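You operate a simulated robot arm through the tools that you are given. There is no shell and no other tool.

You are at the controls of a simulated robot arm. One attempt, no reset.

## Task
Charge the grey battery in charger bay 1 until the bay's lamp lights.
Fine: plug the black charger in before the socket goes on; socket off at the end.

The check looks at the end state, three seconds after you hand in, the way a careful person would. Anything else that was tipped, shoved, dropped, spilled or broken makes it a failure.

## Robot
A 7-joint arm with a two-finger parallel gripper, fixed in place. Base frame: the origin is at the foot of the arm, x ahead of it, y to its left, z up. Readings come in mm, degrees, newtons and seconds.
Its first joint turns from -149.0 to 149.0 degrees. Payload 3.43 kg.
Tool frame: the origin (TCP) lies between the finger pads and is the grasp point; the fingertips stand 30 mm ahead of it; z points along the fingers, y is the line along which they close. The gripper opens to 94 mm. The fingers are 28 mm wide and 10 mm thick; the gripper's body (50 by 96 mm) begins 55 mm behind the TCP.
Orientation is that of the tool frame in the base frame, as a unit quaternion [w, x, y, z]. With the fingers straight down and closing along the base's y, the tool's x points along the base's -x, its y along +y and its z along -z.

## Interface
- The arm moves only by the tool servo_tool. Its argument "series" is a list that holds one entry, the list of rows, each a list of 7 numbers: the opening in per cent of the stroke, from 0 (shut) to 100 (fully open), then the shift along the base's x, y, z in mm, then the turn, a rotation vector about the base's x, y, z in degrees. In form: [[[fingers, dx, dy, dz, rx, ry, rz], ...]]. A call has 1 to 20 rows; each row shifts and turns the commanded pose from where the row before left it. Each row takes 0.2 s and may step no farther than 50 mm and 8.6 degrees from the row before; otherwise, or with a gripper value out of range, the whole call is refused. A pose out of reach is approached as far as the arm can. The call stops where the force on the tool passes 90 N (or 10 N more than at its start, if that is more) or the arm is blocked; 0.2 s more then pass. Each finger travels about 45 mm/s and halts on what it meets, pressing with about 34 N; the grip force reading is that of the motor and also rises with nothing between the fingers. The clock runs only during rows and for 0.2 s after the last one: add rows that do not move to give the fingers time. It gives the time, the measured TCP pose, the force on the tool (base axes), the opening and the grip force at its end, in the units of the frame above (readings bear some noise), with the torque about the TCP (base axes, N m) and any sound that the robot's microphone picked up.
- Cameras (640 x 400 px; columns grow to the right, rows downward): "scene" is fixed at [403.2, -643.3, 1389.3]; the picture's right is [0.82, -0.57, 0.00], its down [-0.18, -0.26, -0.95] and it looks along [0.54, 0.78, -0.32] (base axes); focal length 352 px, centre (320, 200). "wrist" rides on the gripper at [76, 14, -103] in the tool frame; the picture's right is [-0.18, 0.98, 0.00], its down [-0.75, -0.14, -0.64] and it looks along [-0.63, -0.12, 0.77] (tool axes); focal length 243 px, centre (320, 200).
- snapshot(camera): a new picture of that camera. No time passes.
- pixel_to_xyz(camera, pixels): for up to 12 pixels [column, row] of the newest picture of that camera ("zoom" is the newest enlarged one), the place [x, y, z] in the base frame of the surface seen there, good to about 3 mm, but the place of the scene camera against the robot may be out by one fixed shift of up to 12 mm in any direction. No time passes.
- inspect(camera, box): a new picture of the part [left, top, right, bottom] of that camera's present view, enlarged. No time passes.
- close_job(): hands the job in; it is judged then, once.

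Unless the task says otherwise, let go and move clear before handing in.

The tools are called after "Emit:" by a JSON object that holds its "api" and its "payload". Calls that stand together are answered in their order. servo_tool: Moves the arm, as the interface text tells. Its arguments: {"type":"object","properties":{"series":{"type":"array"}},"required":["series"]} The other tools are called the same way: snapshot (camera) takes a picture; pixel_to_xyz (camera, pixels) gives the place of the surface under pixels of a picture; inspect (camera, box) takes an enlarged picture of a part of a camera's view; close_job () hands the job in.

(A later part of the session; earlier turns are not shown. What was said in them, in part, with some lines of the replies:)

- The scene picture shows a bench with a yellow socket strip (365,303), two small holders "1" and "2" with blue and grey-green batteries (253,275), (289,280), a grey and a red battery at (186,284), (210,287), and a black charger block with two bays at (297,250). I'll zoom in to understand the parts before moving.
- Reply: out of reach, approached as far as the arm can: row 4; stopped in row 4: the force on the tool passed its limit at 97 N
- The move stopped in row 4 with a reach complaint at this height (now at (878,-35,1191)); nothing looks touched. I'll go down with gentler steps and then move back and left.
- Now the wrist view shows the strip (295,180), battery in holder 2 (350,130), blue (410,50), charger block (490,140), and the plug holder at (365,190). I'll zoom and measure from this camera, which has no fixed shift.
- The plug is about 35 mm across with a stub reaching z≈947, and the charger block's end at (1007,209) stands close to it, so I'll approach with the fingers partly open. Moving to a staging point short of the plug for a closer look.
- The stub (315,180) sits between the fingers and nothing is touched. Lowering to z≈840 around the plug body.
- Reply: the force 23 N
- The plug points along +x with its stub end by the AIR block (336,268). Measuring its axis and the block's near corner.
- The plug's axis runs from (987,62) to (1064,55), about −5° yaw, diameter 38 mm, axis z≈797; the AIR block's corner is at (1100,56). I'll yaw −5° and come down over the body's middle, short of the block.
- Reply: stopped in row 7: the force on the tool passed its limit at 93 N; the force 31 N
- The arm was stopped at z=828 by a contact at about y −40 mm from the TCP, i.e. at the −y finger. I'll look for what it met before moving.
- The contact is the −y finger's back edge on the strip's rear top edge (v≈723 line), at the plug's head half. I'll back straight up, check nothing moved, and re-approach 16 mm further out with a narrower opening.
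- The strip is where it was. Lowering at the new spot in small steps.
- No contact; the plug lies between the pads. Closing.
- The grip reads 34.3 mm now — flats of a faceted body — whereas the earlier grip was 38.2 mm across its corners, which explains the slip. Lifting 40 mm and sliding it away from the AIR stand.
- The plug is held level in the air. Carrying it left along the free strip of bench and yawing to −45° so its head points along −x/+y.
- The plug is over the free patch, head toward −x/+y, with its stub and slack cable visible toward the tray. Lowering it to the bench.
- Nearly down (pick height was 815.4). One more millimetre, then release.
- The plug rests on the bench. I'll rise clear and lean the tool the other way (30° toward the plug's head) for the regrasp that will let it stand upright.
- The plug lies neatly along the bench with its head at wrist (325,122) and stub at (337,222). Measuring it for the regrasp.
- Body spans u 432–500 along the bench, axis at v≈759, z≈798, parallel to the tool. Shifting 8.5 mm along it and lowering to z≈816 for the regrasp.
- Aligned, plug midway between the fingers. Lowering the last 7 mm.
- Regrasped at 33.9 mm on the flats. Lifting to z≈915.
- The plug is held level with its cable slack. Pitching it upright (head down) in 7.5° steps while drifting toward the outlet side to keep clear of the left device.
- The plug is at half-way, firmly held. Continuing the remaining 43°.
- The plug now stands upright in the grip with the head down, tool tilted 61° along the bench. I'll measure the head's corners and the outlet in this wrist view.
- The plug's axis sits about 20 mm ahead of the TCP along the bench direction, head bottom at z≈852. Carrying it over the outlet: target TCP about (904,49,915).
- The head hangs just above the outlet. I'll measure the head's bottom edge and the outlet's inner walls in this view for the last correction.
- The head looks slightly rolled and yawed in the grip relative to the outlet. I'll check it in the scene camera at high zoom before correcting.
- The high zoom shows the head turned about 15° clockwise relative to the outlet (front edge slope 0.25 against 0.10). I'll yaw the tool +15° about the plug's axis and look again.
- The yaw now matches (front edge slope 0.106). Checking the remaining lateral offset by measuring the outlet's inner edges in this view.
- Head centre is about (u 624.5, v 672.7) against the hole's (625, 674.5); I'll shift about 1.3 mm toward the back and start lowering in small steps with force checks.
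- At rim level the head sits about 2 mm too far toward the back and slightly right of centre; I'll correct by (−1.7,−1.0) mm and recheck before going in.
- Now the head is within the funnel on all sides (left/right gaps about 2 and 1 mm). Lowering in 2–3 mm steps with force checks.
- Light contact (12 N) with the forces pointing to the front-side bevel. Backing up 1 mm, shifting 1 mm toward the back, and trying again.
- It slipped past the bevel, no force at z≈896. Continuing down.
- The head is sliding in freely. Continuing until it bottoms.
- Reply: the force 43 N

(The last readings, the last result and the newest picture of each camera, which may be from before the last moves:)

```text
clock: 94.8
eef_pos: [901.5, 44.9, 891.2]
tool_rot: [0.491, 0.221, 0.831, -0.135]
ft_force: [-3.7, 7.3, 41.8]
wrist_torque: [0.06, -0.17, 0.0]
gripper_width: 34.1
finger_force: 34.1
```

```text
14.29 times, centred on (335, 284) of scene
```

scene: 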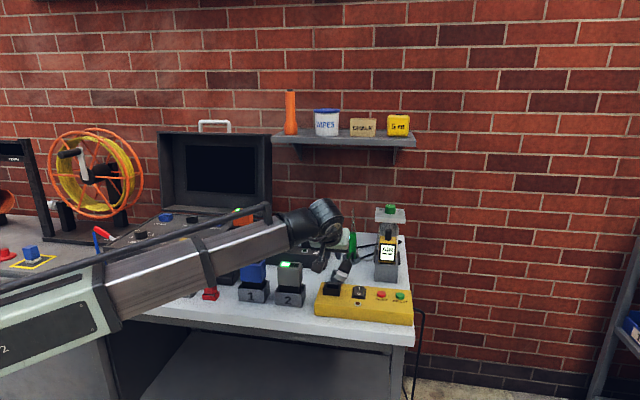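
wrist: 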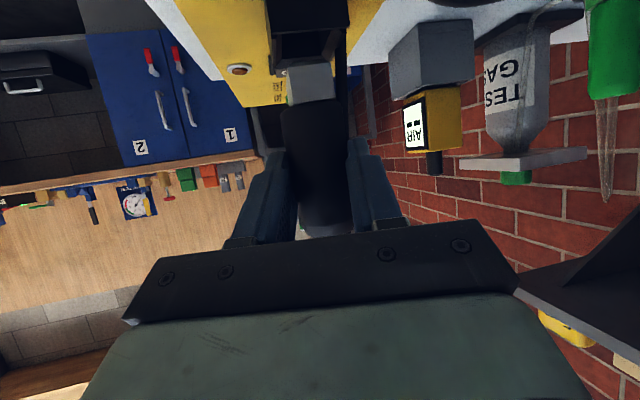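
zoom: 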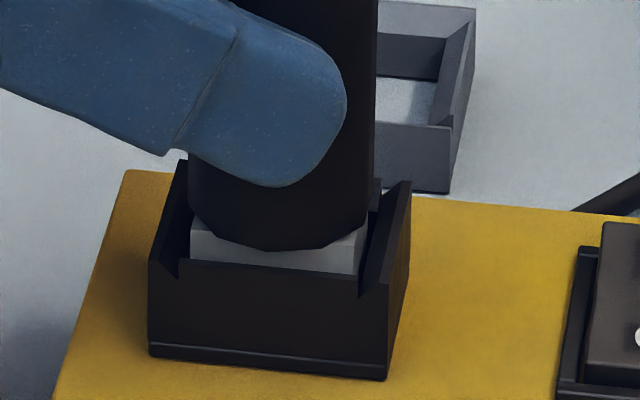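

At z≈890 the force rose to 42 N; by the picture about 6 mm of the head still shows above the rim. I'll look closely from the wrist camera to see whether it has bottomed or is jammed.

Emit:
{"api": "servo_tool", "payload": {"series": [[[20, 0, 0, 2, 0, 0, 0], [20, 0, 0, 1, 0, 0, 0], [20, 0, 0, 0, 0, 0, 0]]]}}

Emit:
{"api": "snapshot", "payload": {"camera": "wrist"}}

Emit:
{"api": "inspect", "payload": {"camera": "wrist", "box": [260, 40, 360, 120]}}

Emit:
{"api": "inspect", "payload": {"camera": "scene", "box": [310, 220, 370, 310]}}

```text
clock: 95.6
eef_pos: [901.3, 43.8, 889.8]
tool_rot: [0.489, 0.221, 0.833, -0.135]
ft_force: [2.0, 3.7, 22.6]
wrist_torque: [-0.29, -0.67, 0.2]
gripper_width: 33.7
finger_force: 33.9
```

```text
taken
```

wrist: 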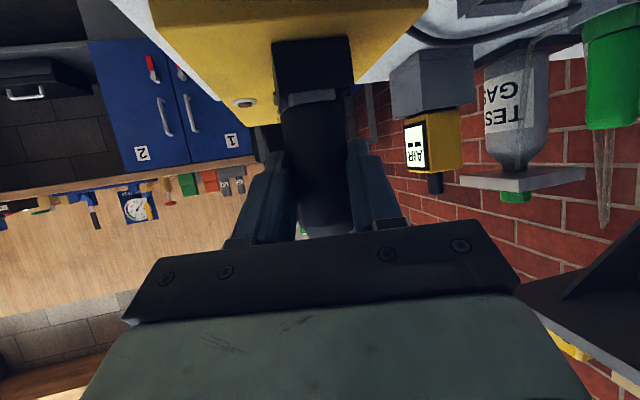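

```text
5.00 times, centred on (310, 80) of wrist
```

zoom: 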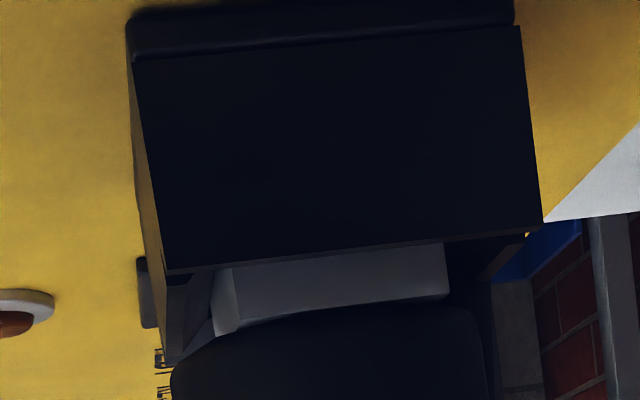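

```text
4.44 times, centred on (340, 265) of scene
```

zoom: 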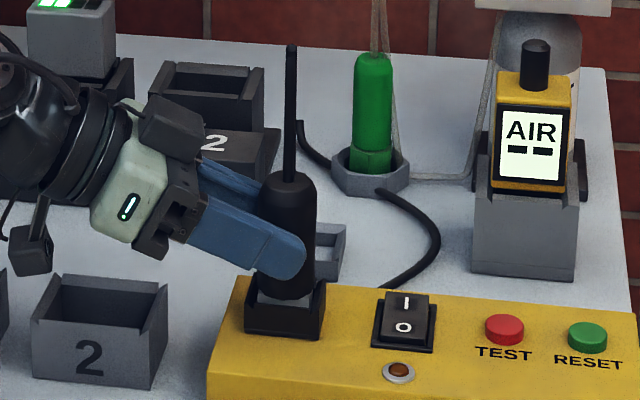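

The pushing force seems to come from a plug leaning about 3° toward the front in the grip rather than from the floor squarely. I'll unload, lean it back 2.7° about the bench direction while keeping the head in place, and press again.

Emit:
{"api": "servo_tool", "payload": {"series": [[[20, 0, 0, 2, 0, 0, 0], [20, 0.7, 0.7, 0, -1, 1, 0], [20, 0.7, 0.7, 0, -0.9, 0.9, 0], [20, 0, 0, 0, 0, 0, 0]]]}}

Emit:
{"api": "servo_tool", "payload": {"series": [[[20, 0, 0, -2, 0, 0, 0], [20, 0, 0, 0, 0, 0, 0]]]}}

Emit:
{"api": "servo_tool", "payload": {"series": [[[20, 0, 0, -1.5, 0, 0, 0], [20, 0, 0, 0, 0, 0, 0]]]}}

```text
clock: 96.6
eef_pos: [901.8, 47.0, 890.5]
tool_rot: [0.476, 0.213, 0.839, -0.153]
ft_force: [1.6, 0.7, -8.6]
wrist_torque: [1.35, -0.98, -0.21]
gripper_width: 34.7
finger_force: 34.1
```

```text
clock: 97.2
eef_pos: [902.4, 45.9, 889.9]
tool_rot: [0.479, 0.212, 0.838, -0.153]
ft_force: [-1.7, -1.1, 6.7]
wrist_torque: [1.1, -0.63, -0.09]
gripper_width: 34.6
finger_force: 33.8
```

```text
clock: 97.8
eef_pos: [901.6, 45.6, 891.4]
tool_rot: [0.481, 0.211, 0.837, -0.152]
ft_force: [1.9, -4.1, 29.1]
wrist_torque: [0.63, -0.97, -0.03]
gripper_width: 34.9
finger_force: 34.0
```

The twist loads up (1.6 N·m), so the hole itself holds the plug straight; my lean estimate was off. I'll undo the lean and see how it sits.

Emit:
{"api": "servo_tool", "payload": {"series": [[[20, -0.7, -0.7, 1, 1, -1, 0], [20, -0.7, -0.7, 0, 0.9, -0.9, 0], [20, 0, 0, 0, 0, 0, 0]]]}}

Emit:
{"api": "inspect", "payload": {"camera": "scene", "box": [320, 270, 350, 298]}}

```text
clock: 98.6
eef_pos: [902.0, 45.8, 889.8]
tool_rot: [0.489, 0.221, 0.833, -0.133]
ft_force: [8.9, -0.6, 20.0]
wrist_torque: [-0.14, -0.05, 0.14]
gripper_width: 33.7
finger_force: 33.8
```

```text
14.29 times, centred on (335, 284) of scene
```

zoom: 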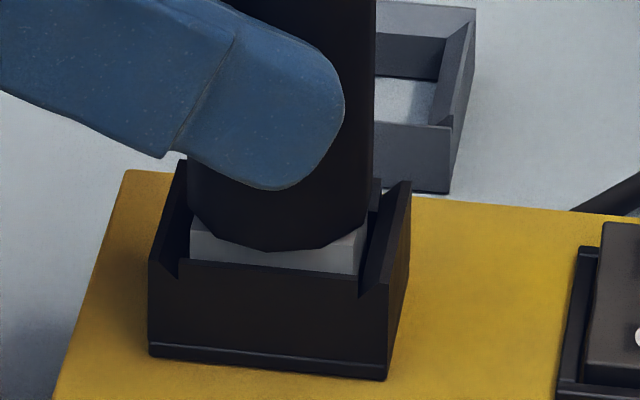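

The plug sits as before. I'll press a little harder with a small ±2° yaw wiggle to see whether it goes any deeper.

Emit:
{"api": "servo_tool", "payload": {"series": [[[20, 0, 0, -1.5, 0, 0, 1.5], [20, 0, 0, -1, 0, 0, -3], [20, 0, 0, 0, 0, 0, 1.5], [20, 0, 0, 0, 0, 0, 0]]]}}

Emit:
{"api": "inspect", "payload": {"camera": "scene", "box": [320, 270, 350, 298]}}

```text
clock: 99.6
eef_pos: [900.8, 45.1, 889.0]
tool_rot: [0.491, 0.221, 0.832, -0.135]
ft_force: [6.9, 1.3, 38.2]
wrist_torque: [-0.29, -0.73, -0.27]
gripper_width: 33.9
finger_force: 33.8
```

```text
14.29 times, centred on (335, 284) of scene
```

zoom: 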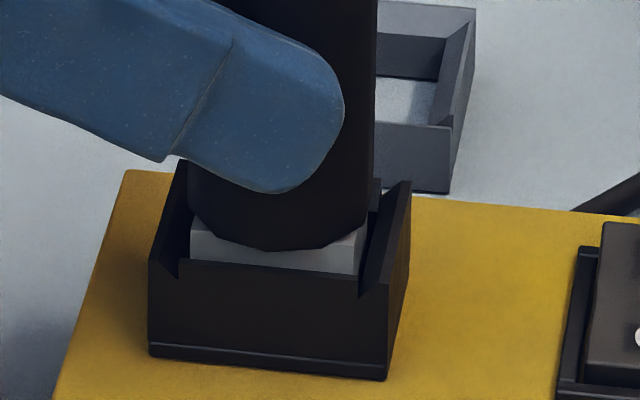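

The plug does not go deeper under about 40 N plus a wiggle (the fingers slid on it instead), so it is bottomed in the outlet. Unloading and releasing it.

Emit:
{"api": "servo_tool", "payload": {"series": [[[20, 0, 0, 2, 0, 0, 0], [20, 0, 0, 1, 0, 0, 0], [30, 0, 0, 0, 0, 0, 0], [42, 0, 0, 0, 0, 0, 0], [54, 0, 0, 0, 0, 0, 0], [62, 0, 0, 0, 0, 0, 0], [62, 0, 0, 0, 0, 0, 0]]]}}

Emit:
{"api": "inspect", "payload": {"camera": "scene", "box": [310, 220, 370, 310]}}

Emit:
{"api": "snapshot", "payload": {"camera": "wrist"}}

```text
clock: 101.2
eef_pos: [900.4, 44.5, 890.2]
tool_rot: [0.488, 0.222, 0.833, -0.135]
ft_force: [-0.3, -0.1, -0.2]
wrist_torque: [0.01, 0.01, -0.04]
gripper_width: 58.1
finger_force: 0.1
```

```text
4.44 times, centred on (340, 265) of scene
```

zoom: 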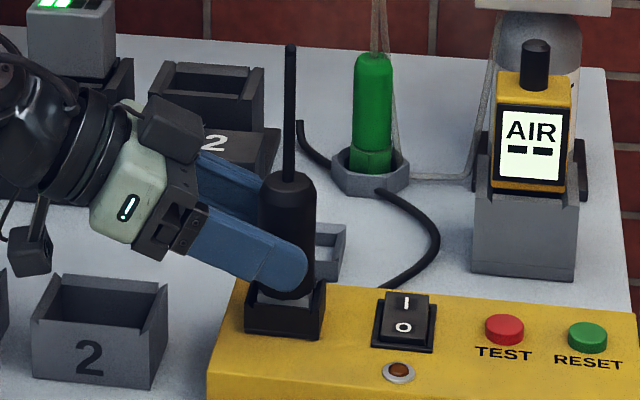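

```text
taken
```

wrist: 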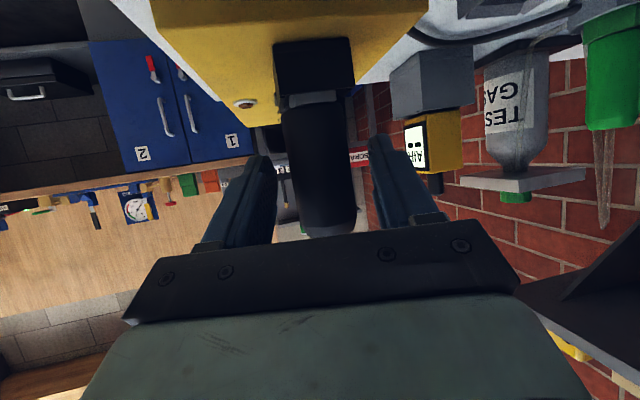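

The plug stands by itself in the outlet. Rising straight up with the fingers straddling the stub.

Emit:
{"api": "servo_tool", "payload": {"series": [[[62, 0, 0, 5, 0, 0, 0], [62, 0, 0, 10, 0, 0, 0], [62, 0, 0, 15, 0, 0, 0], [62, 0, 0, 15, 0, 0, 0], [62, 0, 0, 0, 0, 0, 0]]]}}

Emit:
{"api": "inspect", "payload": {"camera": "scene", "box": [300, 200, 370, 310]}}

Emit:
{"api": "snapshot", "payload": {"camera": "wrist"}}

```text
clock: 102.4
eef_pos: [902.1, 44.3, 935.0]
tool_rot: [0.489, 0.222, 0.833, -0.135]
ft_force: [-0.3, -0.1, -0.8]
wrist_torque: [0.0, 0.01, -0.02]
gripper_width: 58.1
finger_force: 0.1
```

```text
3.64 times, centred on (335, 255) of scene
```

zoom: 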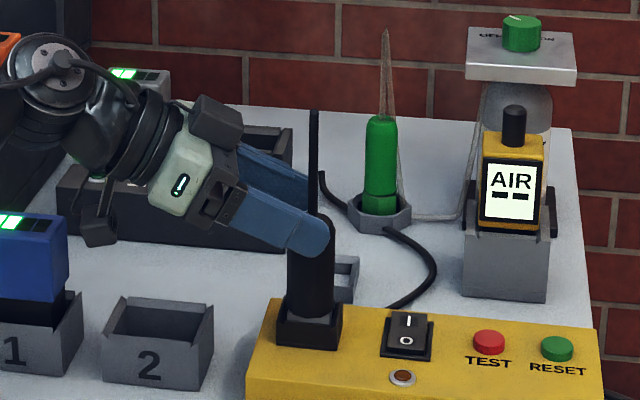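

```text
taken
```

wrist: 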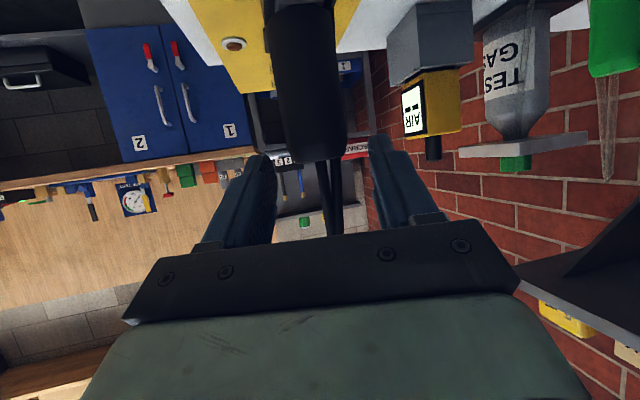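

After release the plug dropped the last few millimetres — its body now meets the outlet's rim with no grey showing. Continuing straight up past the stub's tip.

Emit:
{"api": "servo_tool", "payload": {"series": [[[62, 0, 0, 10, 0, 0, 0], [62, 0, 0, 20, 0, 0, 0], [62, 0, 0, 20, 0, 0, 0], [62, 0, 0, 20, 0, 0, 0], [62, 0, 0, 20, 0, 0, 0], [62, 0, 0, 10, 0, 0, 0], [62, 0, 0, 0, 0, 0, 0]]]}}

Emit:
{"api": "snapshot", "payload": {"camera": "scene"}}

Emit:
{"api": "inspect", "payload": {"camera": "scene", "box": [310, 220, 400, 310]}}

```text
clock: 104.0
eef_pos: [902.3, 44.1, 1035.9]
tool_rot: [0.489, 0.221, 0.833, -0.134]
ft_force: [0.3, -0.2, 0.7]
wrist_torque: [0.0, 0.04, -0.03]
gripper_width: 58.1
finger_force: 0.0
```

```text
taken
```

scene: 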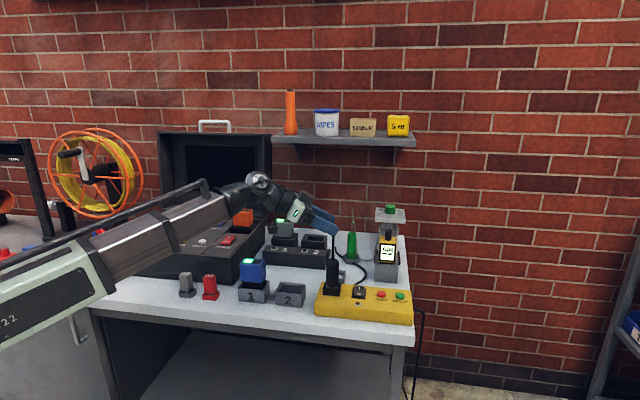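

```text
4.44 times, centred on (355, 265) of scene
```

zoom: 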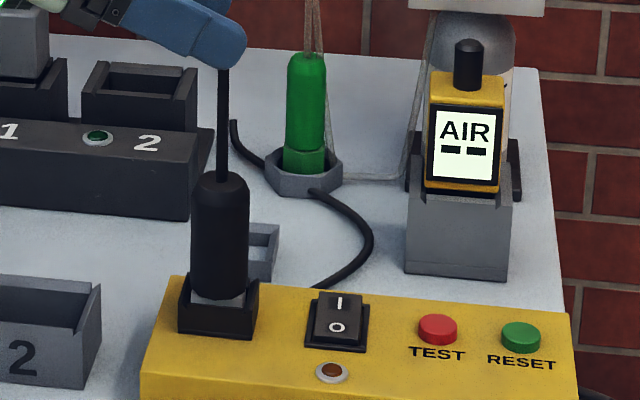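

From this angle a sliver of the grey head still shows at (217,298). Zooming in on the outlet.

Emit:
{"api": "inspect", "payload": {"camera": "scene", "box": [320, 270, 350, 298]}}

Emit:
{"api": "inspect", "payload": {"camera": "scene", "box": [315, 225, 350, 300]}}

```text
14.29 times, centred on (335, 284) of scene
```

zoom: 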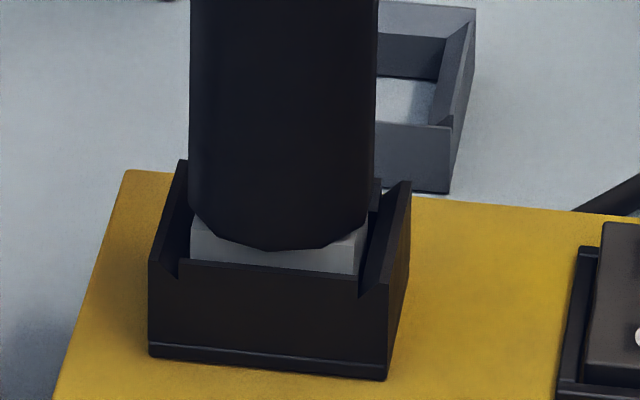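

```text
5.33 times, centred on (332, 262) of scene
```

zoom: 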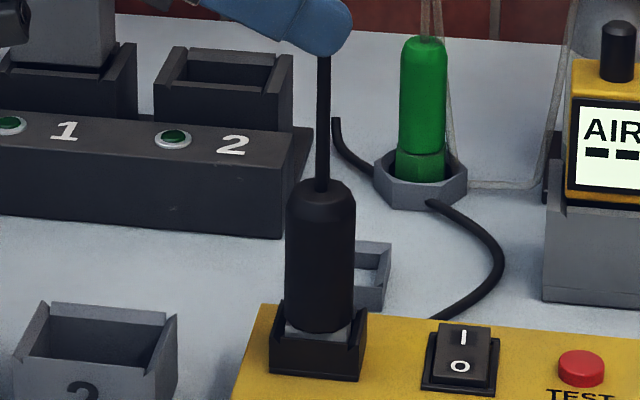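

The plug is upright and seated as deep as it goes, switch still off. Next, the rocker: I'll rise, straighten the tool, yaw to 45° so the camera bracket stays away from the stub, and view the rocker from above.

Emit:
{"api": "servo_tool", "payload": {"series": [[[40, 0, 0, 15, 0, 0, 0], [20, 0, 0, 20, 0, 0, 0], [0, 0, -8, 5, 3.87, 6.65, 0], [0, 3, -12, 0, 3.87, 6.65, 0], [0, 5, -12, 0, 3.87, 6.65, 0], [0, 5, -12, 0, 3.87, 6.65, 0], [0, 5, -12, 0, 3.87, 6.65, 0], [0, 5, -10, 0, 3.87, 6.65, 0], [0, 0, -8, 0, 0, 0, 6], [0, 0, -8, 0, 0, 0, 8], [0, 0, -6, 0, 0, 0, 8], [0, 0, 0, 0, 0, 0, 8], [0, 0, 0, 0, 0, 0, 8], [0, 0, 0, 0, 0, 0, 8], [0, 0, 0, 0, 0, 0, 8], [0, 0, 0, 0, 0, 0, 8], [0, 0, 0, 0, 0, 0, 8], [0, 0, 0, 0, 0, 0, 5], [0, 0, 0, 0, 0, 0, 0]]]}}

Emit:
{"api": "snapshot", "payload": {"camera": "wrist"}}

Emit:
{"api": "snapshot", "payload": {"camera": "scene"}}

```text
clock: 108.0
eef_pos: [923.6, -44.0, 1074.5]
tool_rot: [0.119, -0.382, 0.915, 0.049]
ft_force: [0.1, 0.3, 0.1]
wrist_torque: [-0.01, 0.02, 0.03]
gripper_width: 0.0
finger_force: 32.6
```

```text
taken
```

wrist: 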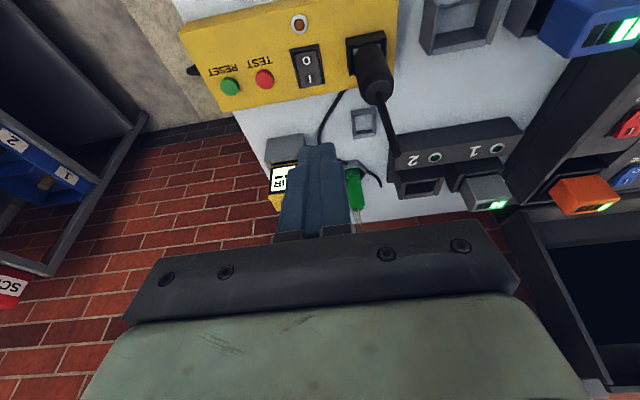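

```text
taken
```

scene: 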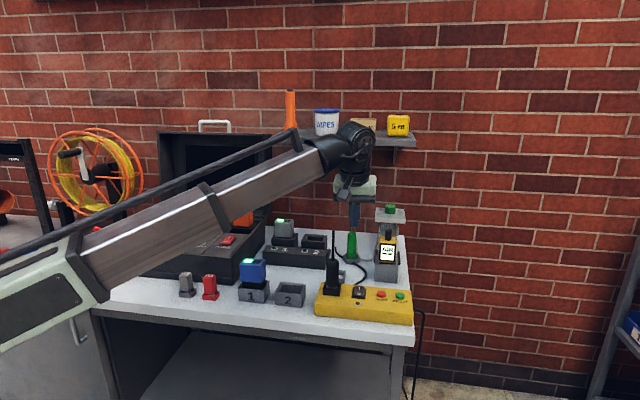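

The wrist view shows the seated plug (370,65), rocker (308,68) with O at the front and I at the back, and the dark lamp (298,22). Zooming to measure the rocker.

Emit:
{"api": "inspect", "payload": {"camera": "wrist", "box": [260, 10, 400, 110]}}

Emit:
{"api": "pixel_to_xyz", "payload": {"camera": "wrist", "pixels": [[306, 60], [310, 77], [294, 55], [318, 48], [325, 78], [300, 87], [302, 52], [314, 83], [305, 47], [312, 86], [298, 22], [264, 78]]}}

```text
4.00 times, centred on (330, 60) of wrist
```

zoom: 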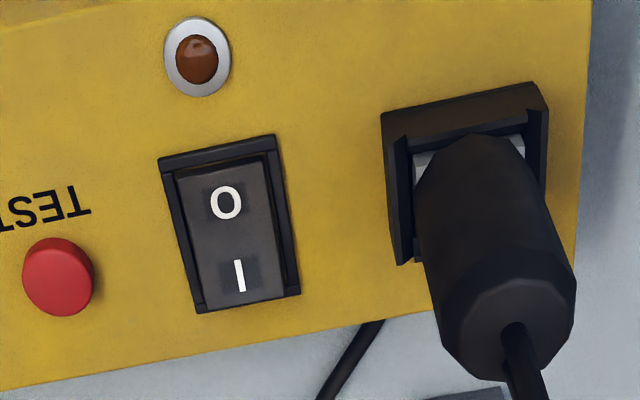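

```text
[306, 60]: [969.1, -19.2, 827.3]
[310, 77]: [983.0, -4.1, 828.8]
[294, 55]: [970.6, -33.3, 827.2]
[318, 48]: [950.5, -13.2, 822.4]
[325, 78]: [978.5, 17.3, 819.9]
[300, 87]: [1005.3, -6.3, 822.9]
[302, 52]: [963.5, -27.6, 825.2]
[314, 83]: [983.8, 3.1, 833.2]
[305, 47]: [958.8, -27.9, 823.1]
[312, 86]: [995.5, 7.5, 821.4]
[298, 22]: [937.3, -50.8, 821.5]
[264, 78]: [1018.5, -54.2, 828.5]
```

The rocker's back (I) end stands higher (z≈833) than the O end (825): it is off. I'll bring the closed fingertips over the I end, about v=694 on the bench grid, clear of the stub.

Emit:
{"api": "servo_tool", "payload": {"series": [[[0, 8, 6, -10, 0, 0, 0], [0, 10, 7, -25, 0, 0, 0], [0, 10, 7, -25, 0, 0, 0], [0, 10, 7, -25, 0, 0, 0], [0, 10, 7, -25, 0, 0, 0], [0, 10, 6, -25, 0, 0, 0], [0, 7.5, 5, -25, 0, 0, 0], [0, 0, 0, -15, 0, 0, 0], [0, 0, 0, 0, 0, 0, 0]]]}}

Emit:
{"api": "snapshot", "payload": {"camera": "wrist"}}

Emit:
{"api": "inspect", "payload": {"camera": "scene", "box": [310, 210, 400, 310]}}

```text
clock: 110.0
eef_pos: [990.3, 1.3, 898.9]
tool_rot: [0.12, -0.38, 0.916, 0.047]
ft_force: [0.2, 0.0, -0.4]
wrist_torque: [0.0, 0.04, -0.01]
gripper_width: 0.0
finger_force: 33.3
```

```text
taken
```

wrist: 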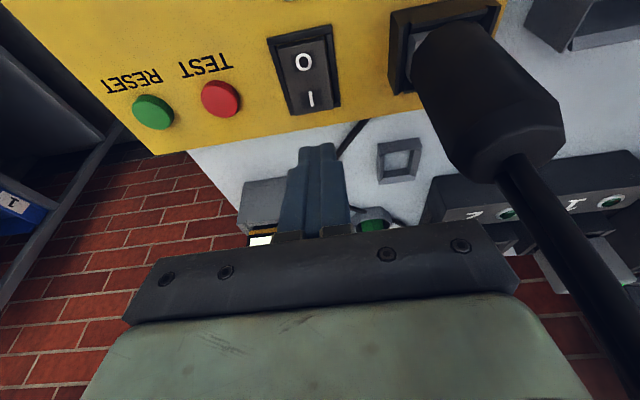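

```text
4.00 times, centred on (355, 260) of scene
```

zoom: 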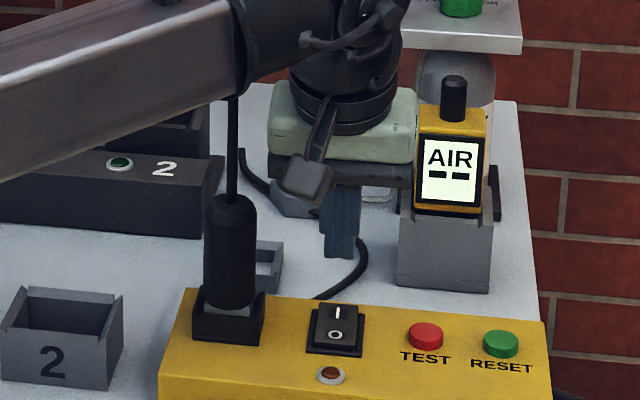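

The fingertip is lined up over the rocker's I end, with the plug and AIR stand clear. Lowering toward it.

Emit:
{"api": "servo_tool", "payload": {"series": [[[0, 0, 0, -8, 0, 0, 0], [0, 0, 0, -10, 0, 0, 0], [0, -0.7, -0.7, -8, 0, 0, 0], [0, 0, 0, 0, 0, 0, 0]]]}}

Emit:
{"api": "inspect", "payload": {"camera": "scene", "box": [335, 260, 385, 305]}}

```text
clock: 111.0
eef_pos: [989.5, 0.8, 875.4]
tool_rot: [0.12, -0.381, 0.916, 0.049]
ft_force: [-0.6, 0.7, -0.7]
wrist_torque: [0.0, 0.0, 0.02]
gripper_width: 0.2
finger_force: 32.8
```

```text
8.89 times, centred on (360, 282) of scene
```

zoom: 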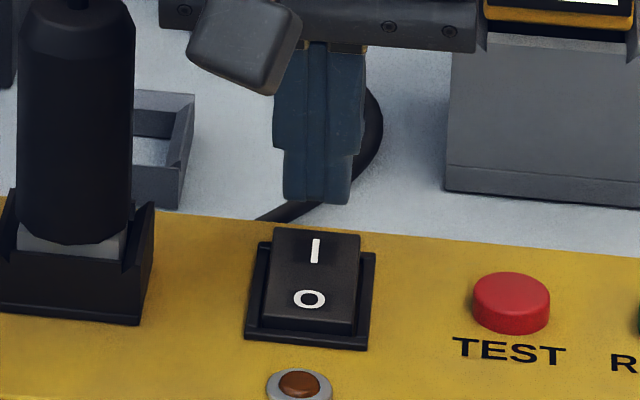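

The tip would land right at the rocker's back edge; shifting 5 mm toward the front so it lands on the "I".

Emit:
{"api": "servo_tool", "payload": {"series": [[[0, -3.5, -3.5, 0, 0, 0, 0], [0, 0, 0, -4, 0, 0, 0], [0, 0, 0, -2, 0, 0, 0], [0, 0, 0, 0, 0, 0, 0]]]}}

Emit:
{"api": "inspect", "payload": {"camera": "scene", "box": [335, 260, 385, 305]}}

```text
clock: 112.0
eef_pos: [984.9, -2.1, 866.9]
tool_rot: [0.119, -0.381, 0.916, 0.048]
ft_force: [-0.7, -0.2, -0.4]
wrist_torque: [0.03, 0.01, 0.01]
gripper_width: 0.0
finger_force: 33.4
```

```text
8.89 times, centred on (360, 282) of scene
```

zoom: 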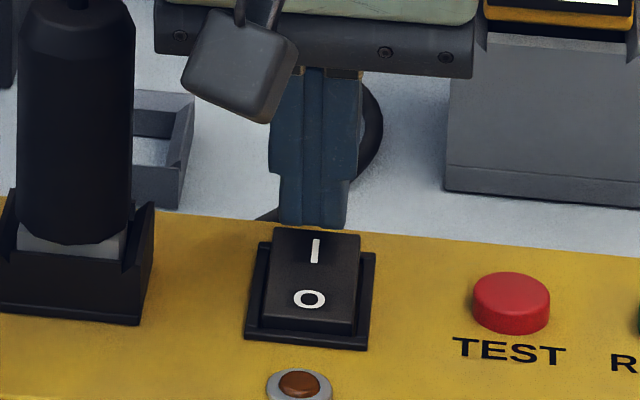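

The tip is still only at the rear edge; raising 3 mm and shifting another 6 mm to the front before pressing.

Emit:
{"api": "servo_tool", "payload": {"series": [[[0, 0, 0, 4, 0, 0, 0], [0, -4.2, -4.2, 0, 0, 0, 0], [0, 0, 0, -3, 0, 0, 0], [0, 0, 0, 0, 0, 0, 0]]]}}

Emit:
{"api": "inspect", "payload": {"camera": "scene", "box": [335, 260, 385, 305]}}

```text
clock: 113.0
eef_pos: [982.6, -7.3, 868.5]
tool_rot: [0.12, -0.382, 0.915, 0.048]
ft_force: [-0.2, -0.4, 0.4]
wrist_torque: [0.0, 0.01, 0.0]
gripper_width: 0.0
finger_force: 33.0
```

```text
8.89 times, centred on (360, 282) of scene
```

zoom: 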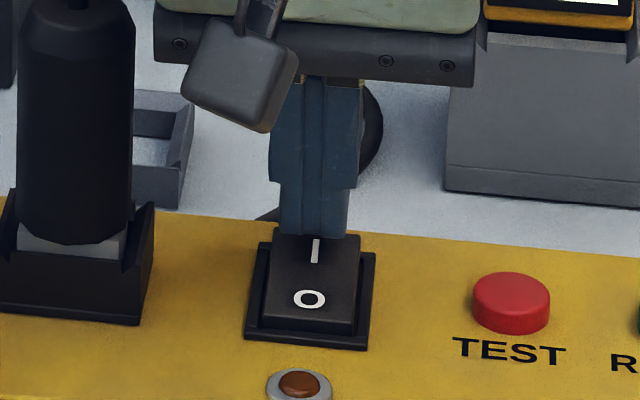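

With the rounded fingertip the contact point is now about 13 mm behind the rocker's centre, on the "I". Pressing down in small steps.

Emit:
{"api": "servo_tool", "payload": {"series": [[[0, 0, 0, -3, 0, 0, 0], [0, 0, 0, -2, 0, 0, 0], [0, 0, 0, 0, 0, 0, 0]]]}}

Emit:
{"api": "servo_tool", "payload": {"series": [[[0, 0, 0, -2, 0, 0, 0], [0, 0, 0, 0, 0, 0, 0]]]}}

Emit:
{"api": "inspect", "payload": {"camera": "scene", "box": [335, 260, 385, 305]}}

```text
clock: 113.8
eef_pos: [982.2, -6.8, 863.5]
tool_rot: [0.12, -0.381, 0.916, 0.047]
ft_force: [-0.3, 0.1, 0.7]
wrist_torque: [0.03, 0.01, 0.0]
gripper_width: 0.0
finger_force: 32.6
```

```text
clock: 114.4
eef_pos: [981.1, -7.0, 863.4]
tool_rot: [0.12, -0.381, 0.916, 0.047]
ft_force: [-1.6, -0.5, 10.5]
wrist_torque: [0.01, 0.07, -0.09]
gripper_width: 0.0
finger_force: 33.2
```

```text
8.89 times, centred on (360, 282) of scene
```

zoom: 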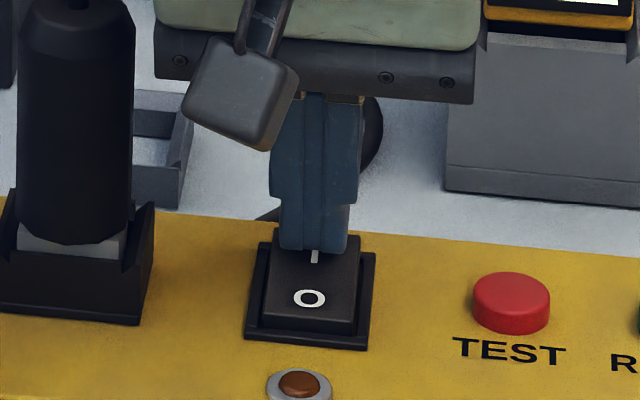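

Contact on the I end at 10 N. Pushing a little further until it flips.

Emit:
{"api": "servo_tool", "payload": {"series": [[[0, 0, 0, -2, 0, 0, 0], [0, 0, 0, 0, 0, 0, 0]]]}}

Emit:
{"api": "inspect", "payload": {"camera": "scene", "box": [335, 260, 385, 305]}}

```text
clock: 115.0
eef_pos: [983.5, -5.7, 862.3]
tool_rot: [0.121, -0.381, 0.915, 0.048]
ft_force: [10.5, 6.6, 31.1]
wrist_torque: [0.07, -0.23, 0.0]
gripper_width: 0.2
finger_force: 32.7
```

```text
8.89 times, centred on (360, 282) of scene
```

zoom: 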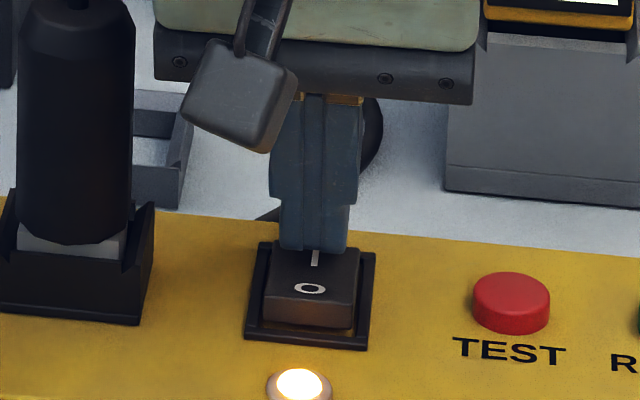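

The rocker flipped to I and the strip's lamp is lit. Lifting off and checking the bay.

Emit:
{"api": "servo_tool", "payload": {"series": [[[0, 0, 0, 4, 0, 0, 0], [0, 0, 0, 8, 0, 0, 0], [0, 0, 0, 15, 0, 0, 0], [0, 0, 0, 10, 0, 0, 0], [0, 0, 0, 0, 0, 0, 0]]]}}

Emit:
{"api": "inspect", "payload": {"camera": "scene", "box": [250, 200, 400, 310]}}

```text
clock: 116.2
eef_pos: [980.5, -8.4, 896.6]
tool_rot: [0.119, -0.381, 0.916, 0.048]
ft_force: [-1.0, 0.1, 0.5]
wrist_torque: [-0.01, 0.03, 0.0]
gripper_width: 0.0
finger_force: 32.9
```

```text
3.64 times, centred on (325, 255) of scene
```

zoom: 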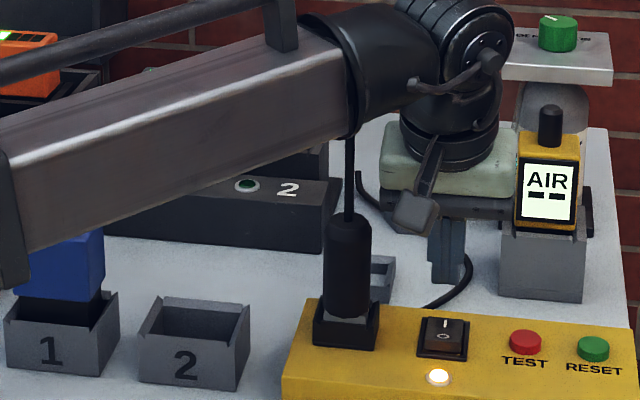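

The strip lamp is on; the boom hides bay 1 from the scene camera. I'll go back up to the earlier viewing pose where bay 1 is visible.

Emit:
{"api": "servo_tool", "payload": {"series": [[[0, 0, 0, 15, 0, 0, 0], [0, -6, -4, 25, 0, 0, 0], [0, -10, -6, 25, 0, 0, 0], [0, -10, -6, 25, 0, 0, 0], [0, -10, -6, 25, 0, 0, 0], [0, -10, -6, 25, 0, 0, 0], [0, -8, -5, 20, 0, 0, 0], [0, -4, -3, 15, 0, 0, 0], [0, 0, 0, 0, 0, 0, 0]]]}}

Emit:
{"api": "snapshot", "payload": {"camera": "scene"}}

Emit:
{"api": "snapshot", "payload": {"camera": "wrist"}}

Emit:
{"api": "inspect", "payload": {"camera": "scene", "box": [250, 200, 400, 310]}}

```text
clock: 118.2
eef_pos: [922.2, -44.5, 1071.9]
tool_rot: [0.119, -0.381, 0.916, 0.048]
ft_force: [-0.1, -0.1, 0.7]
wrist_torque: [0.01, -0.03, 0.0]
gripper_width: 0.1
finger_force: 32.8
```

```text
taken
```

scene: 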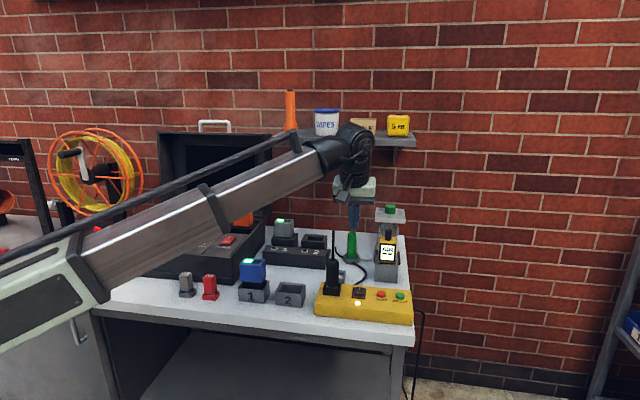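

```text
taken
```

wrist: 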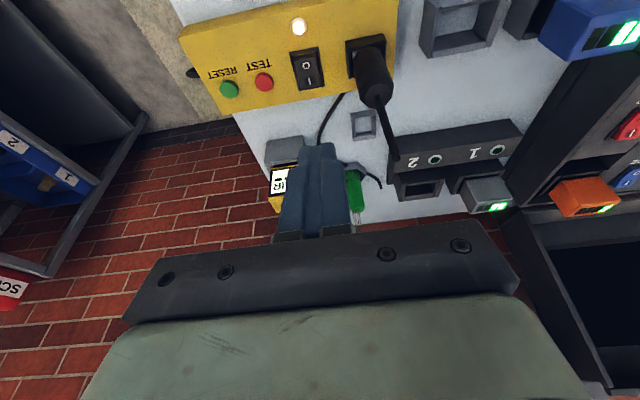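

```text
3.64 times, centred on (325, 255) of scene
```

zoom: 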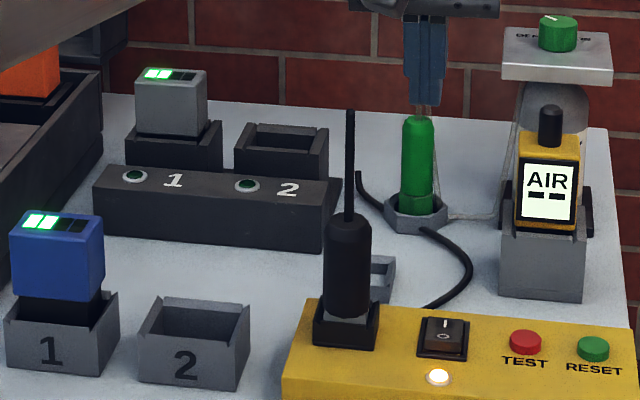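

The strip is live; bay 1's lamp (135,176 in the zoom) is still dark with two bars on the battery. I'll wait and watch.

Emit:
{"api": "servo_tool", "payload": {"series": [[[0, 0, 0, 0, 0, 0, 0], [0, 0, 0, 0, 0, 0, 0], [0, 0, 0, 0, 0, 0, 0], [0, 0, 0, 0, 0, 0, 0], [0, 0, 0, 0, 0, 0, 0], [0, 0, 0, 0, 0, 0, 0], [0, 0, 0, 0, 0, 0, 0], [0, 0, 0, 0, 0, 0, 0], [0, 0, 0, 0, 0, 0, 0], [0, 0, 0, 0, 0, 0, 0], [0, 0, 0, 0, 0, 0, 0], [0, 0, 0, 0, 0, 0, 0], [0, 0, 0, 0, 0, 0, 0], [0, 0, 0, 0, 0, 0, 0], [0, 0, 0, 0, 0, 0, 0], [0, 0, 0, 0, 0, 0, 0], [0, 0, 0, 0, 0, 0, 0], [0, 0, 0, 0, 0, 0, 0], [0, 0, 0, 0, 0, 0, 0], [0, 0, 0, 0, 0, 0, 0]]]}}

Emit:
{"api": "inspect", "payload": {"camera": "scene", "box": [260, 210, 340, 265]}}

Emit:
{"api": "inspect", "payload": {"camera": "wrist", "box": [400, 120, 540, 220]}}

```text
clock: 122.4
eef_pos: [922.9, -44.0, 1070.9]
tool_rot: [0.121, -0.381, 0.916, 0.047]
ft_force: [0.3, -0.6, 0.0]
wrist_torque: [-0.01, -0.01, -0.01]
gripper_width: 0.4
finger_force: 33.3
```

```text
7.27 times, centred on (300, 238) of scene
```

zoom: 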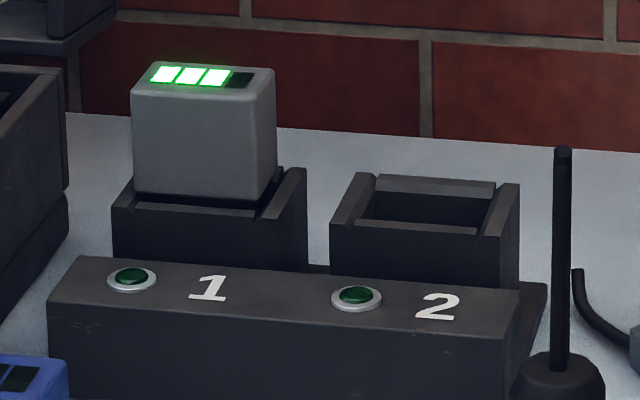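

```text
4.00 times, centred on (470, 170) of wrist
```

zoom: 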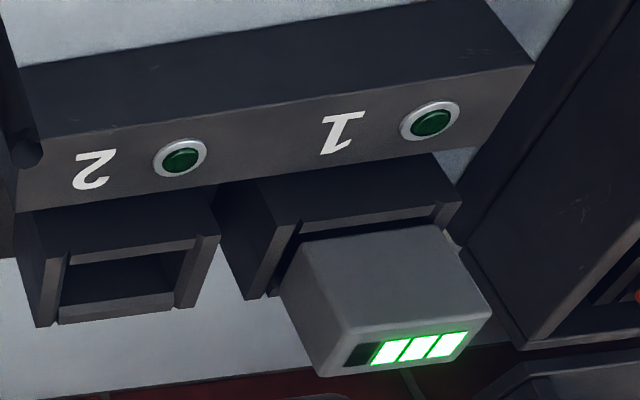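

Charging works: the battery now shows three bars, lamp 1 still dark. Waiting on.

Emit:
{"api": "servo_tool", "payload": {"series": [[[0, 0, 0, 0, 0, 0, 0], [0, 0, 0, 0, 0, 0, 0], [0, 0, 0, 0, 0, 0, 0], [0, 0, 0, 0, 0, 0, 0], [0, 0, 0, 0, 0, 0, 0], [0, 0, 0, 0, 0, 0, 0], [0, 0, 0, 0, 0, 0, 0], [0, 0, 0, 0, 0, 0, 0], [0, 0, 0, 0, 0, 0, 0], [0, 0, 0, 0, 0, 0, 0], [0, 0, 0, 0, 0, 0, 0], [0, 0, 0, 0, 0, 0, 0], [0, 0, 0, 0, 0, 0, 0], [0, 0, 0, 0, 0, 0, 0], [0, 0, 0, 0, 0, 0, 0], [0, 0, 0, 0, 0, 0, 0], [0, 0, 0, 0, 0, 0, 0], [0, 0, 0, 0, 0, 0, 0], [0, 0, 0, 0, 0, 0, 0], [0, 0, 0, 0, 0, 0, 0]]]}}

Emit:
{"api": "inspect", "payload": {"camera": "scene", "box": [260, 210, 340, 265]}}

```text
clock: 126.6
eef_pos: [923.4, -43.2, 1071.3]
tool_rot: [0.12, -0.381, 0.915, 0.048]
ft_force: [0.2, -0.6, 0.1]
wrist_torque: [0.02, 0.01, 0.02]
gripper_width: 0.0
finger_force: 33.1
```

```text
7.27 times, centred on (300, 238) of scene
```

zoom: 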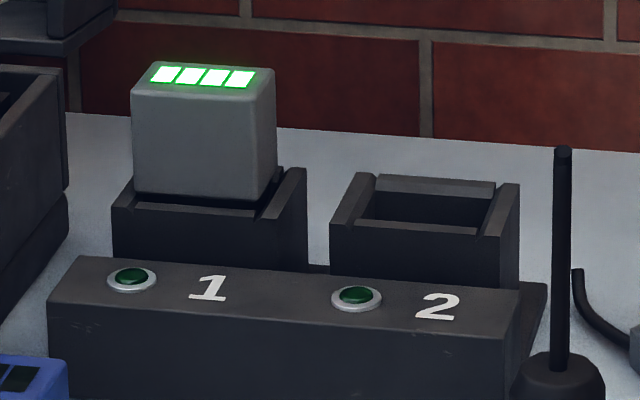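

Four bars now, but lamp 1 is not lit yet. Waiting further in shorter spells.

Emit:
{"api": "servo_tool", "payload": {"series": [[[0, 0, 0, 0, 0, 0, 0], [0, 0, 0, 0, 0, 0, 0], [0, 0, 0, 0, 0, 0, 0], [0, 0, 0, 0, 0, 0, 0], [0, 0, 0, 0, 0, 0, 0], [0, 0, 0, 0, 0, 0, 0], [0, 0, 0, 0, 0, 0, 0], [0, 0, 0, 0, 0, 0, 0], [0, 0, 0, 0, 0, 0, 0], [0, 0, 0, 0, 0, 0, 0]]]}}

Emit:
{"api": "inspect", "payload": {"camera": "scene", "box": [260, 210, 340, 265]}}

```text
clock: 128.8
eef_pos: [922.4, -44.2, 1069.9]
tool_rot: [0.119, -0.381, 0.916, 0.048]
ft_force: [-0.9, 0.9, 0.0]
wrist_torque: [0.04, 0.04, 0.02]
gripper_width: 0.2
finger_force: 32.6
```

```text
7.27 times, centred on (300, 238) of scene
```

zoom: 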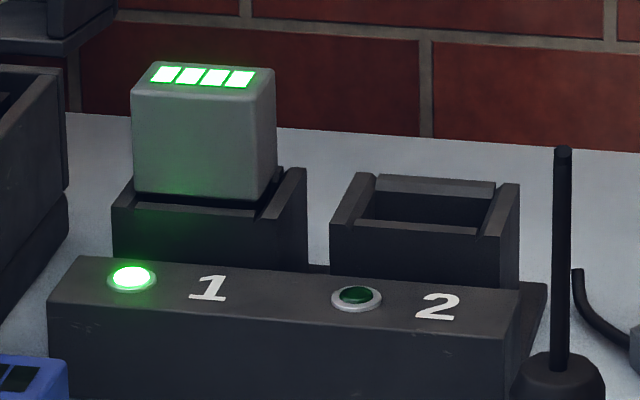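

Bay 1's lamp is lit with four bars on the battery. Now switching the socket off: moving over the rocker's raised O end.

Emit:
{"api": "servo_tool", "payload": {"series": [[[0, 4, 2, -10, 0, 0, 0], [0, 6, 3, -25, 0, 0, 0], [0, 7, 3, -25, 0, 0, 0], [0, 7, 3, -25, 0, 0, 0], [0, 7, 3, -25, 0, 0, 0], [0, 6, 3, -25, 0, 0, 0], [0, 4, 2, -25, 0, 0, 0], [0, 0, 0, -20, 0, 0, 0], [0, 0, 0, -10, 0, 0, 0], [0, 0, 0, 0, 0, 0, 0]]]}}

Emit:
{"api": "inspect", "payload": {"camera": "scene", "box": [335, 260, 385, 305]}}

Emit:
{"api": "snapshot", "payload": {"camera": "wrist"}}

```text
clock: 131.0
eef_pos: [965.0, -23.7, 880.5]
tool_rot: [0.12, -0.382, 0.915, 0.048]
ft_force: [-0.3, -0.3, -0.9]
wrist_torque: [0.02, 0.01, 0.02]
gripper_width: 0.0
finger_force: 33.1
```

```text
8.89 times, centred on (360, 282) of scene
```

zoom: 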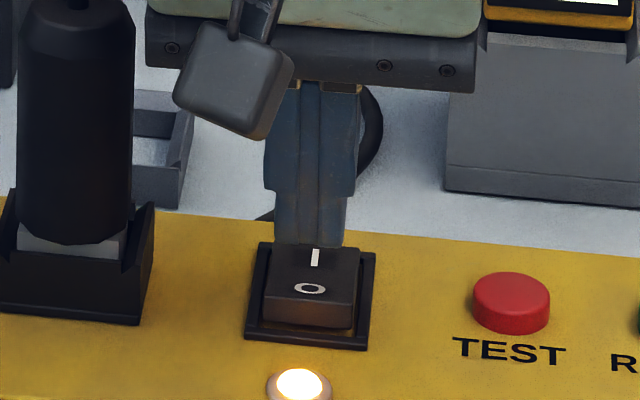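

```text
taken
```

wrist: 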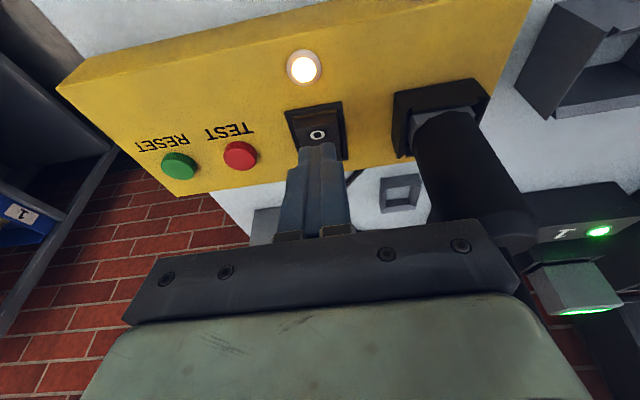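

The tip is over the O end (about 13 mm in front of the rocker's centre). Lowering to contact and pressing.

Emit:
{"api": "servo_tool", "payload": {"series": [[[0, 0.7, 0.7, -8, 0, 0, 0], [0, 0, 0, -6, 0, 0, 0], [0, 0, 0, 0, 0, 0, 0]]]}}

Emit:
{"api": "inspect", "payload": {"camera": "scene", "box": [335, 260, 385, 305]}}

```text
clock: 131.8
eef_pos: [965.1, -23.7, 867.7]
tool_rot: [0.119, -0.381, 0.915, 0.047]
ft_force: [-0.1, -0.9, 0.1]
wrist_torque: [-0.01, 0.0, -0.01]
gripper_width: 0.1
finger_force: 32.6
```

```text
8.89 times, centred on (360, 282) of scene
```

zoom: 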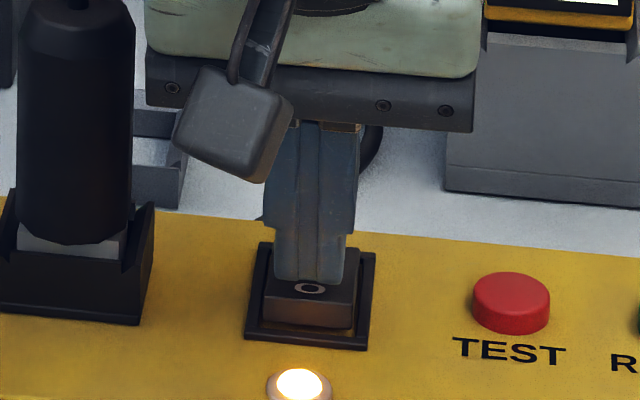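

The tip is just over the "O". Pressing down in 2 mm steps.

Emit:
{"api": "servo_tool", "payload": {"series": [[[0, 0, 0, -3, 0, 0, 0], [0, 0, 0, -2, 0, 0, 0], [0, 0, 0, 0, 0, 0, 0]]]}}

Emit:
{"api": "servo_tool", "payload": {"series": [[[0, 0, 0, -2, 0, 0, 0], [0, 0, 0, 0, 0, 0, 0]]]}}

Emit:
{"api": "inspect", "payload": {"camera": "scene", "box": [335, 260, 385, 305]}}

```text
clock: 132.6
eef_pos: [966.0, -22.0, 861.7]
tool_rot: [0.12, -0.381, 0.916, 0.048]
ft_force: [0.1, -1.0, 0.7]
wrist_torque: [0.0, 0.04, 0.01]
gripper_width: 0.0
finger_force: 33.1
```

```text
clock: 133.2
eef_pos: [966.3, -23.1, 860.0]
tool_rot: [0.12, -0.382, 0.915, 0.048]
ft_force: [0.5, 0.4, 0.2]
wrist_torque: [-0.03, -0.01, 0.0]
gripper_width: 0.1
finger_force: 32.6
```

```text
8.89 times, centred on (360, 282) of scene
```

zoom: 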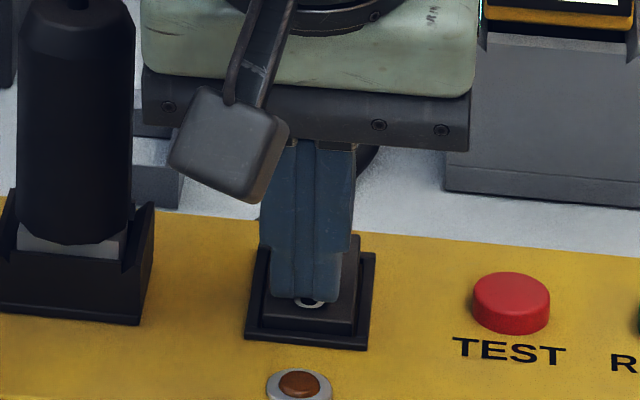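

The rocker flipped back to O and the strip lamp is dark. Lifting off and moving clear.

Emit:
{"api": "servo_tool", "payload": {"series": [[[0, 0, 0, 4, 0, 0, 0], [0, 0, 0, 10, 0, 0, 0], [0, 0, 0, 20, 0, 0, 0], [0, -3, -2, 25, 0, 0, 0], [0, -7, -4, 25, 0, 0, 0], [0, -8, -5, 25, 0, 0, 0], [0, -8, -5, 25, 0, 0, 0], [0, -8, -4, 25, 0, 0, 0], [0, -6, -2, 25, 0, 0, 0], [0, -3, 0, 20, 0, 0, 0], [0, 0, 0, 0, 0, 0, 0]]]}}

Emit:
{"api": "snapshot", "payload": {"camera": "scene"}}

Emit:
{"api": "inspect", "payload": {"camera": "scene", "box": [250, 200, 400, 310]}}

Emit:
{"api": "snapshot", "payload": {"camera": "wrist"}}

```text
clock: 135.6
eef_pos: [921.7, -45.7, 1064.6]
tool_rot: [0.119, -0.381, 0.916, 0.047]
ft_force: [-0.6, 0.4, -0.4]
wrist_torque: [-0.03, -0.03, 0.0]
gripper_width: 0.0
finger_force: 33.1
```

```text
taken
```

scene: 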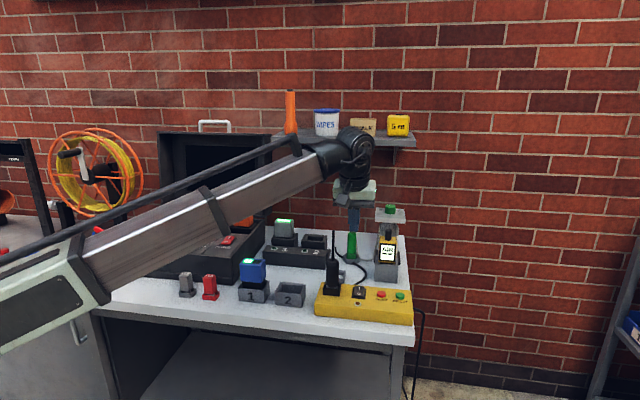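

```text
3.64 times, centred on (325, 255) of scene
```

zoom: 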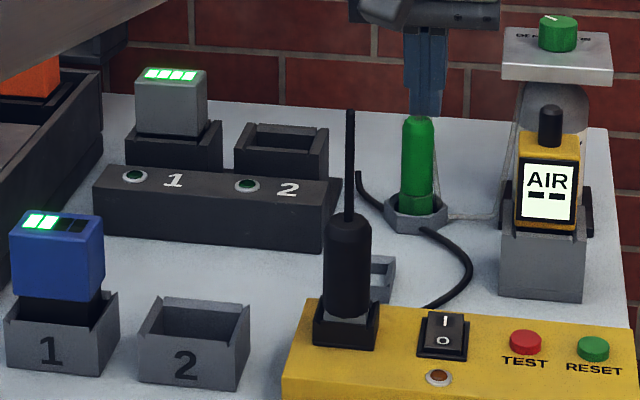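

```text
taken
```

wrist: 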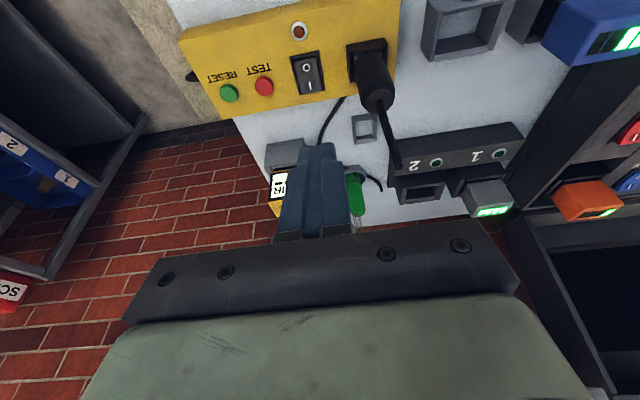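

The battery shows four bars in bay 1, the socket is off (lamp dark, rocker at O), and the plug is in. I'll move the arm well clear toward its start pose and check the whole bench once more.

Emit:
{"api": "servo_tool", "payload": {"series": [[[0, 4, -6, 10, 0, 0, 0], [0, 7, -10, 15, 0, 0, 0], [0, 7, -10, 15, 0, 0, 0], [0, 7, -10, 15, 0, 0, 0], [0, 7, -10, 15, 0, 0, 0], [0, 7, -10, 15, 0, 0, 0], [0, 7, -10, 15, 0, 0, 0], [0, 5, -8, 10, 0, 0, 0], [0, 0, 0, 0, 0, 0, 0]]]}}

Emit:
{"api": "snapshot", "payload": {"camera": "scene"}}

Emit:
{"api": "inspect", "payload": {"camera": "scene", "box": [60, 180, 300, 330]}}

Emit:
{"api": "inspect", "payload": {"camera": "scene", "box": [250, 190, 420, 330]}}

```text
clock: 137.6
eef_pos: [973.4, -118.6, 1173.2]
tool_rot: [0.119, -0.382, 0.915, 0.048]
ft_force: [0.3, 0.1, 0.6]
wrist_torque: [0.03, 0.0, 0.0]
gripper_width: 0.0
finger_force: 32.8
```

```text
taken
```

scene: 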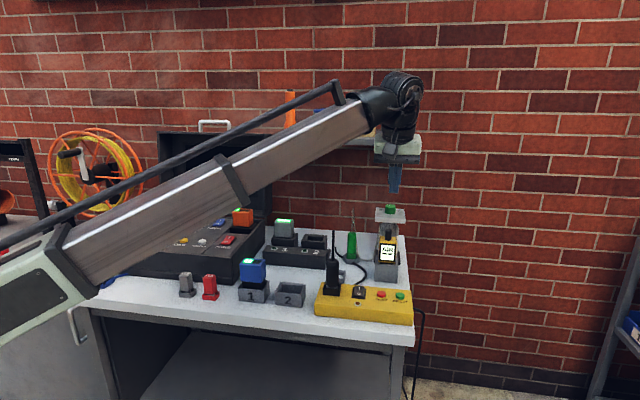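

```text
2.67 times, centred on (180, 255) of scene
```

zoom: 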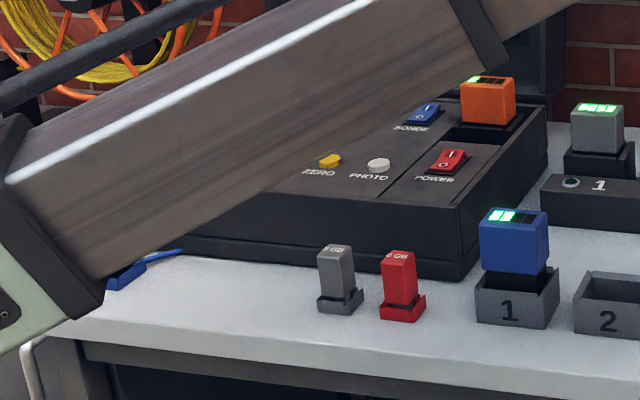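

```text
2.86 times, centred on (335, 260) of scene
```

zoom: 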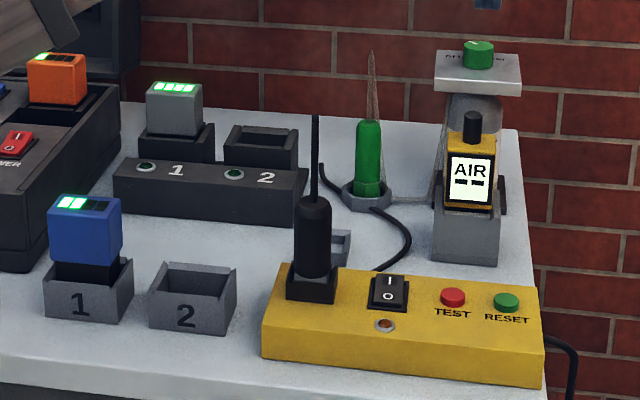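

Everything is in order: the battery stands in bay 1 with four bars, the plug is in the outlet, the rocker reads O with its lamp dark, and all other items are where they began. The arm is clear, so I'm handing in.

Emit:
{"api": "close_job", "payload": {}}

```text
The job is handed in.
```

The grey battery charged in bay 1 until the bay's lamp lit, and the job is handed in. The battery stands in bay 1 with all four bars showing. The black charger is plugged into the yellow strip. It went in while the switch was off, and the switch is off again now. Bay 1's lamp went dark when I switched the socket off.

- **Plug dropped once:** the black plug slipped out of the fingers on the first carry and fell onto the bench. I picked it up, stood it upright and plugged it in.
- **Strip touched:** while I was reaching for the fallen plug, a finger pressed on the strip's rear edge until the arm stopped at about 93 N. The strip did not appear to move.
- **Grey still showing:** a little of the plug's grey head is visible above the outlet rim. It would not go deeper under about 40 N, and it powered the charger normally.

In the last pictures the other items on the bench are where they started. The boom hid part of the left end, so I could not see all of the blue clamp there.
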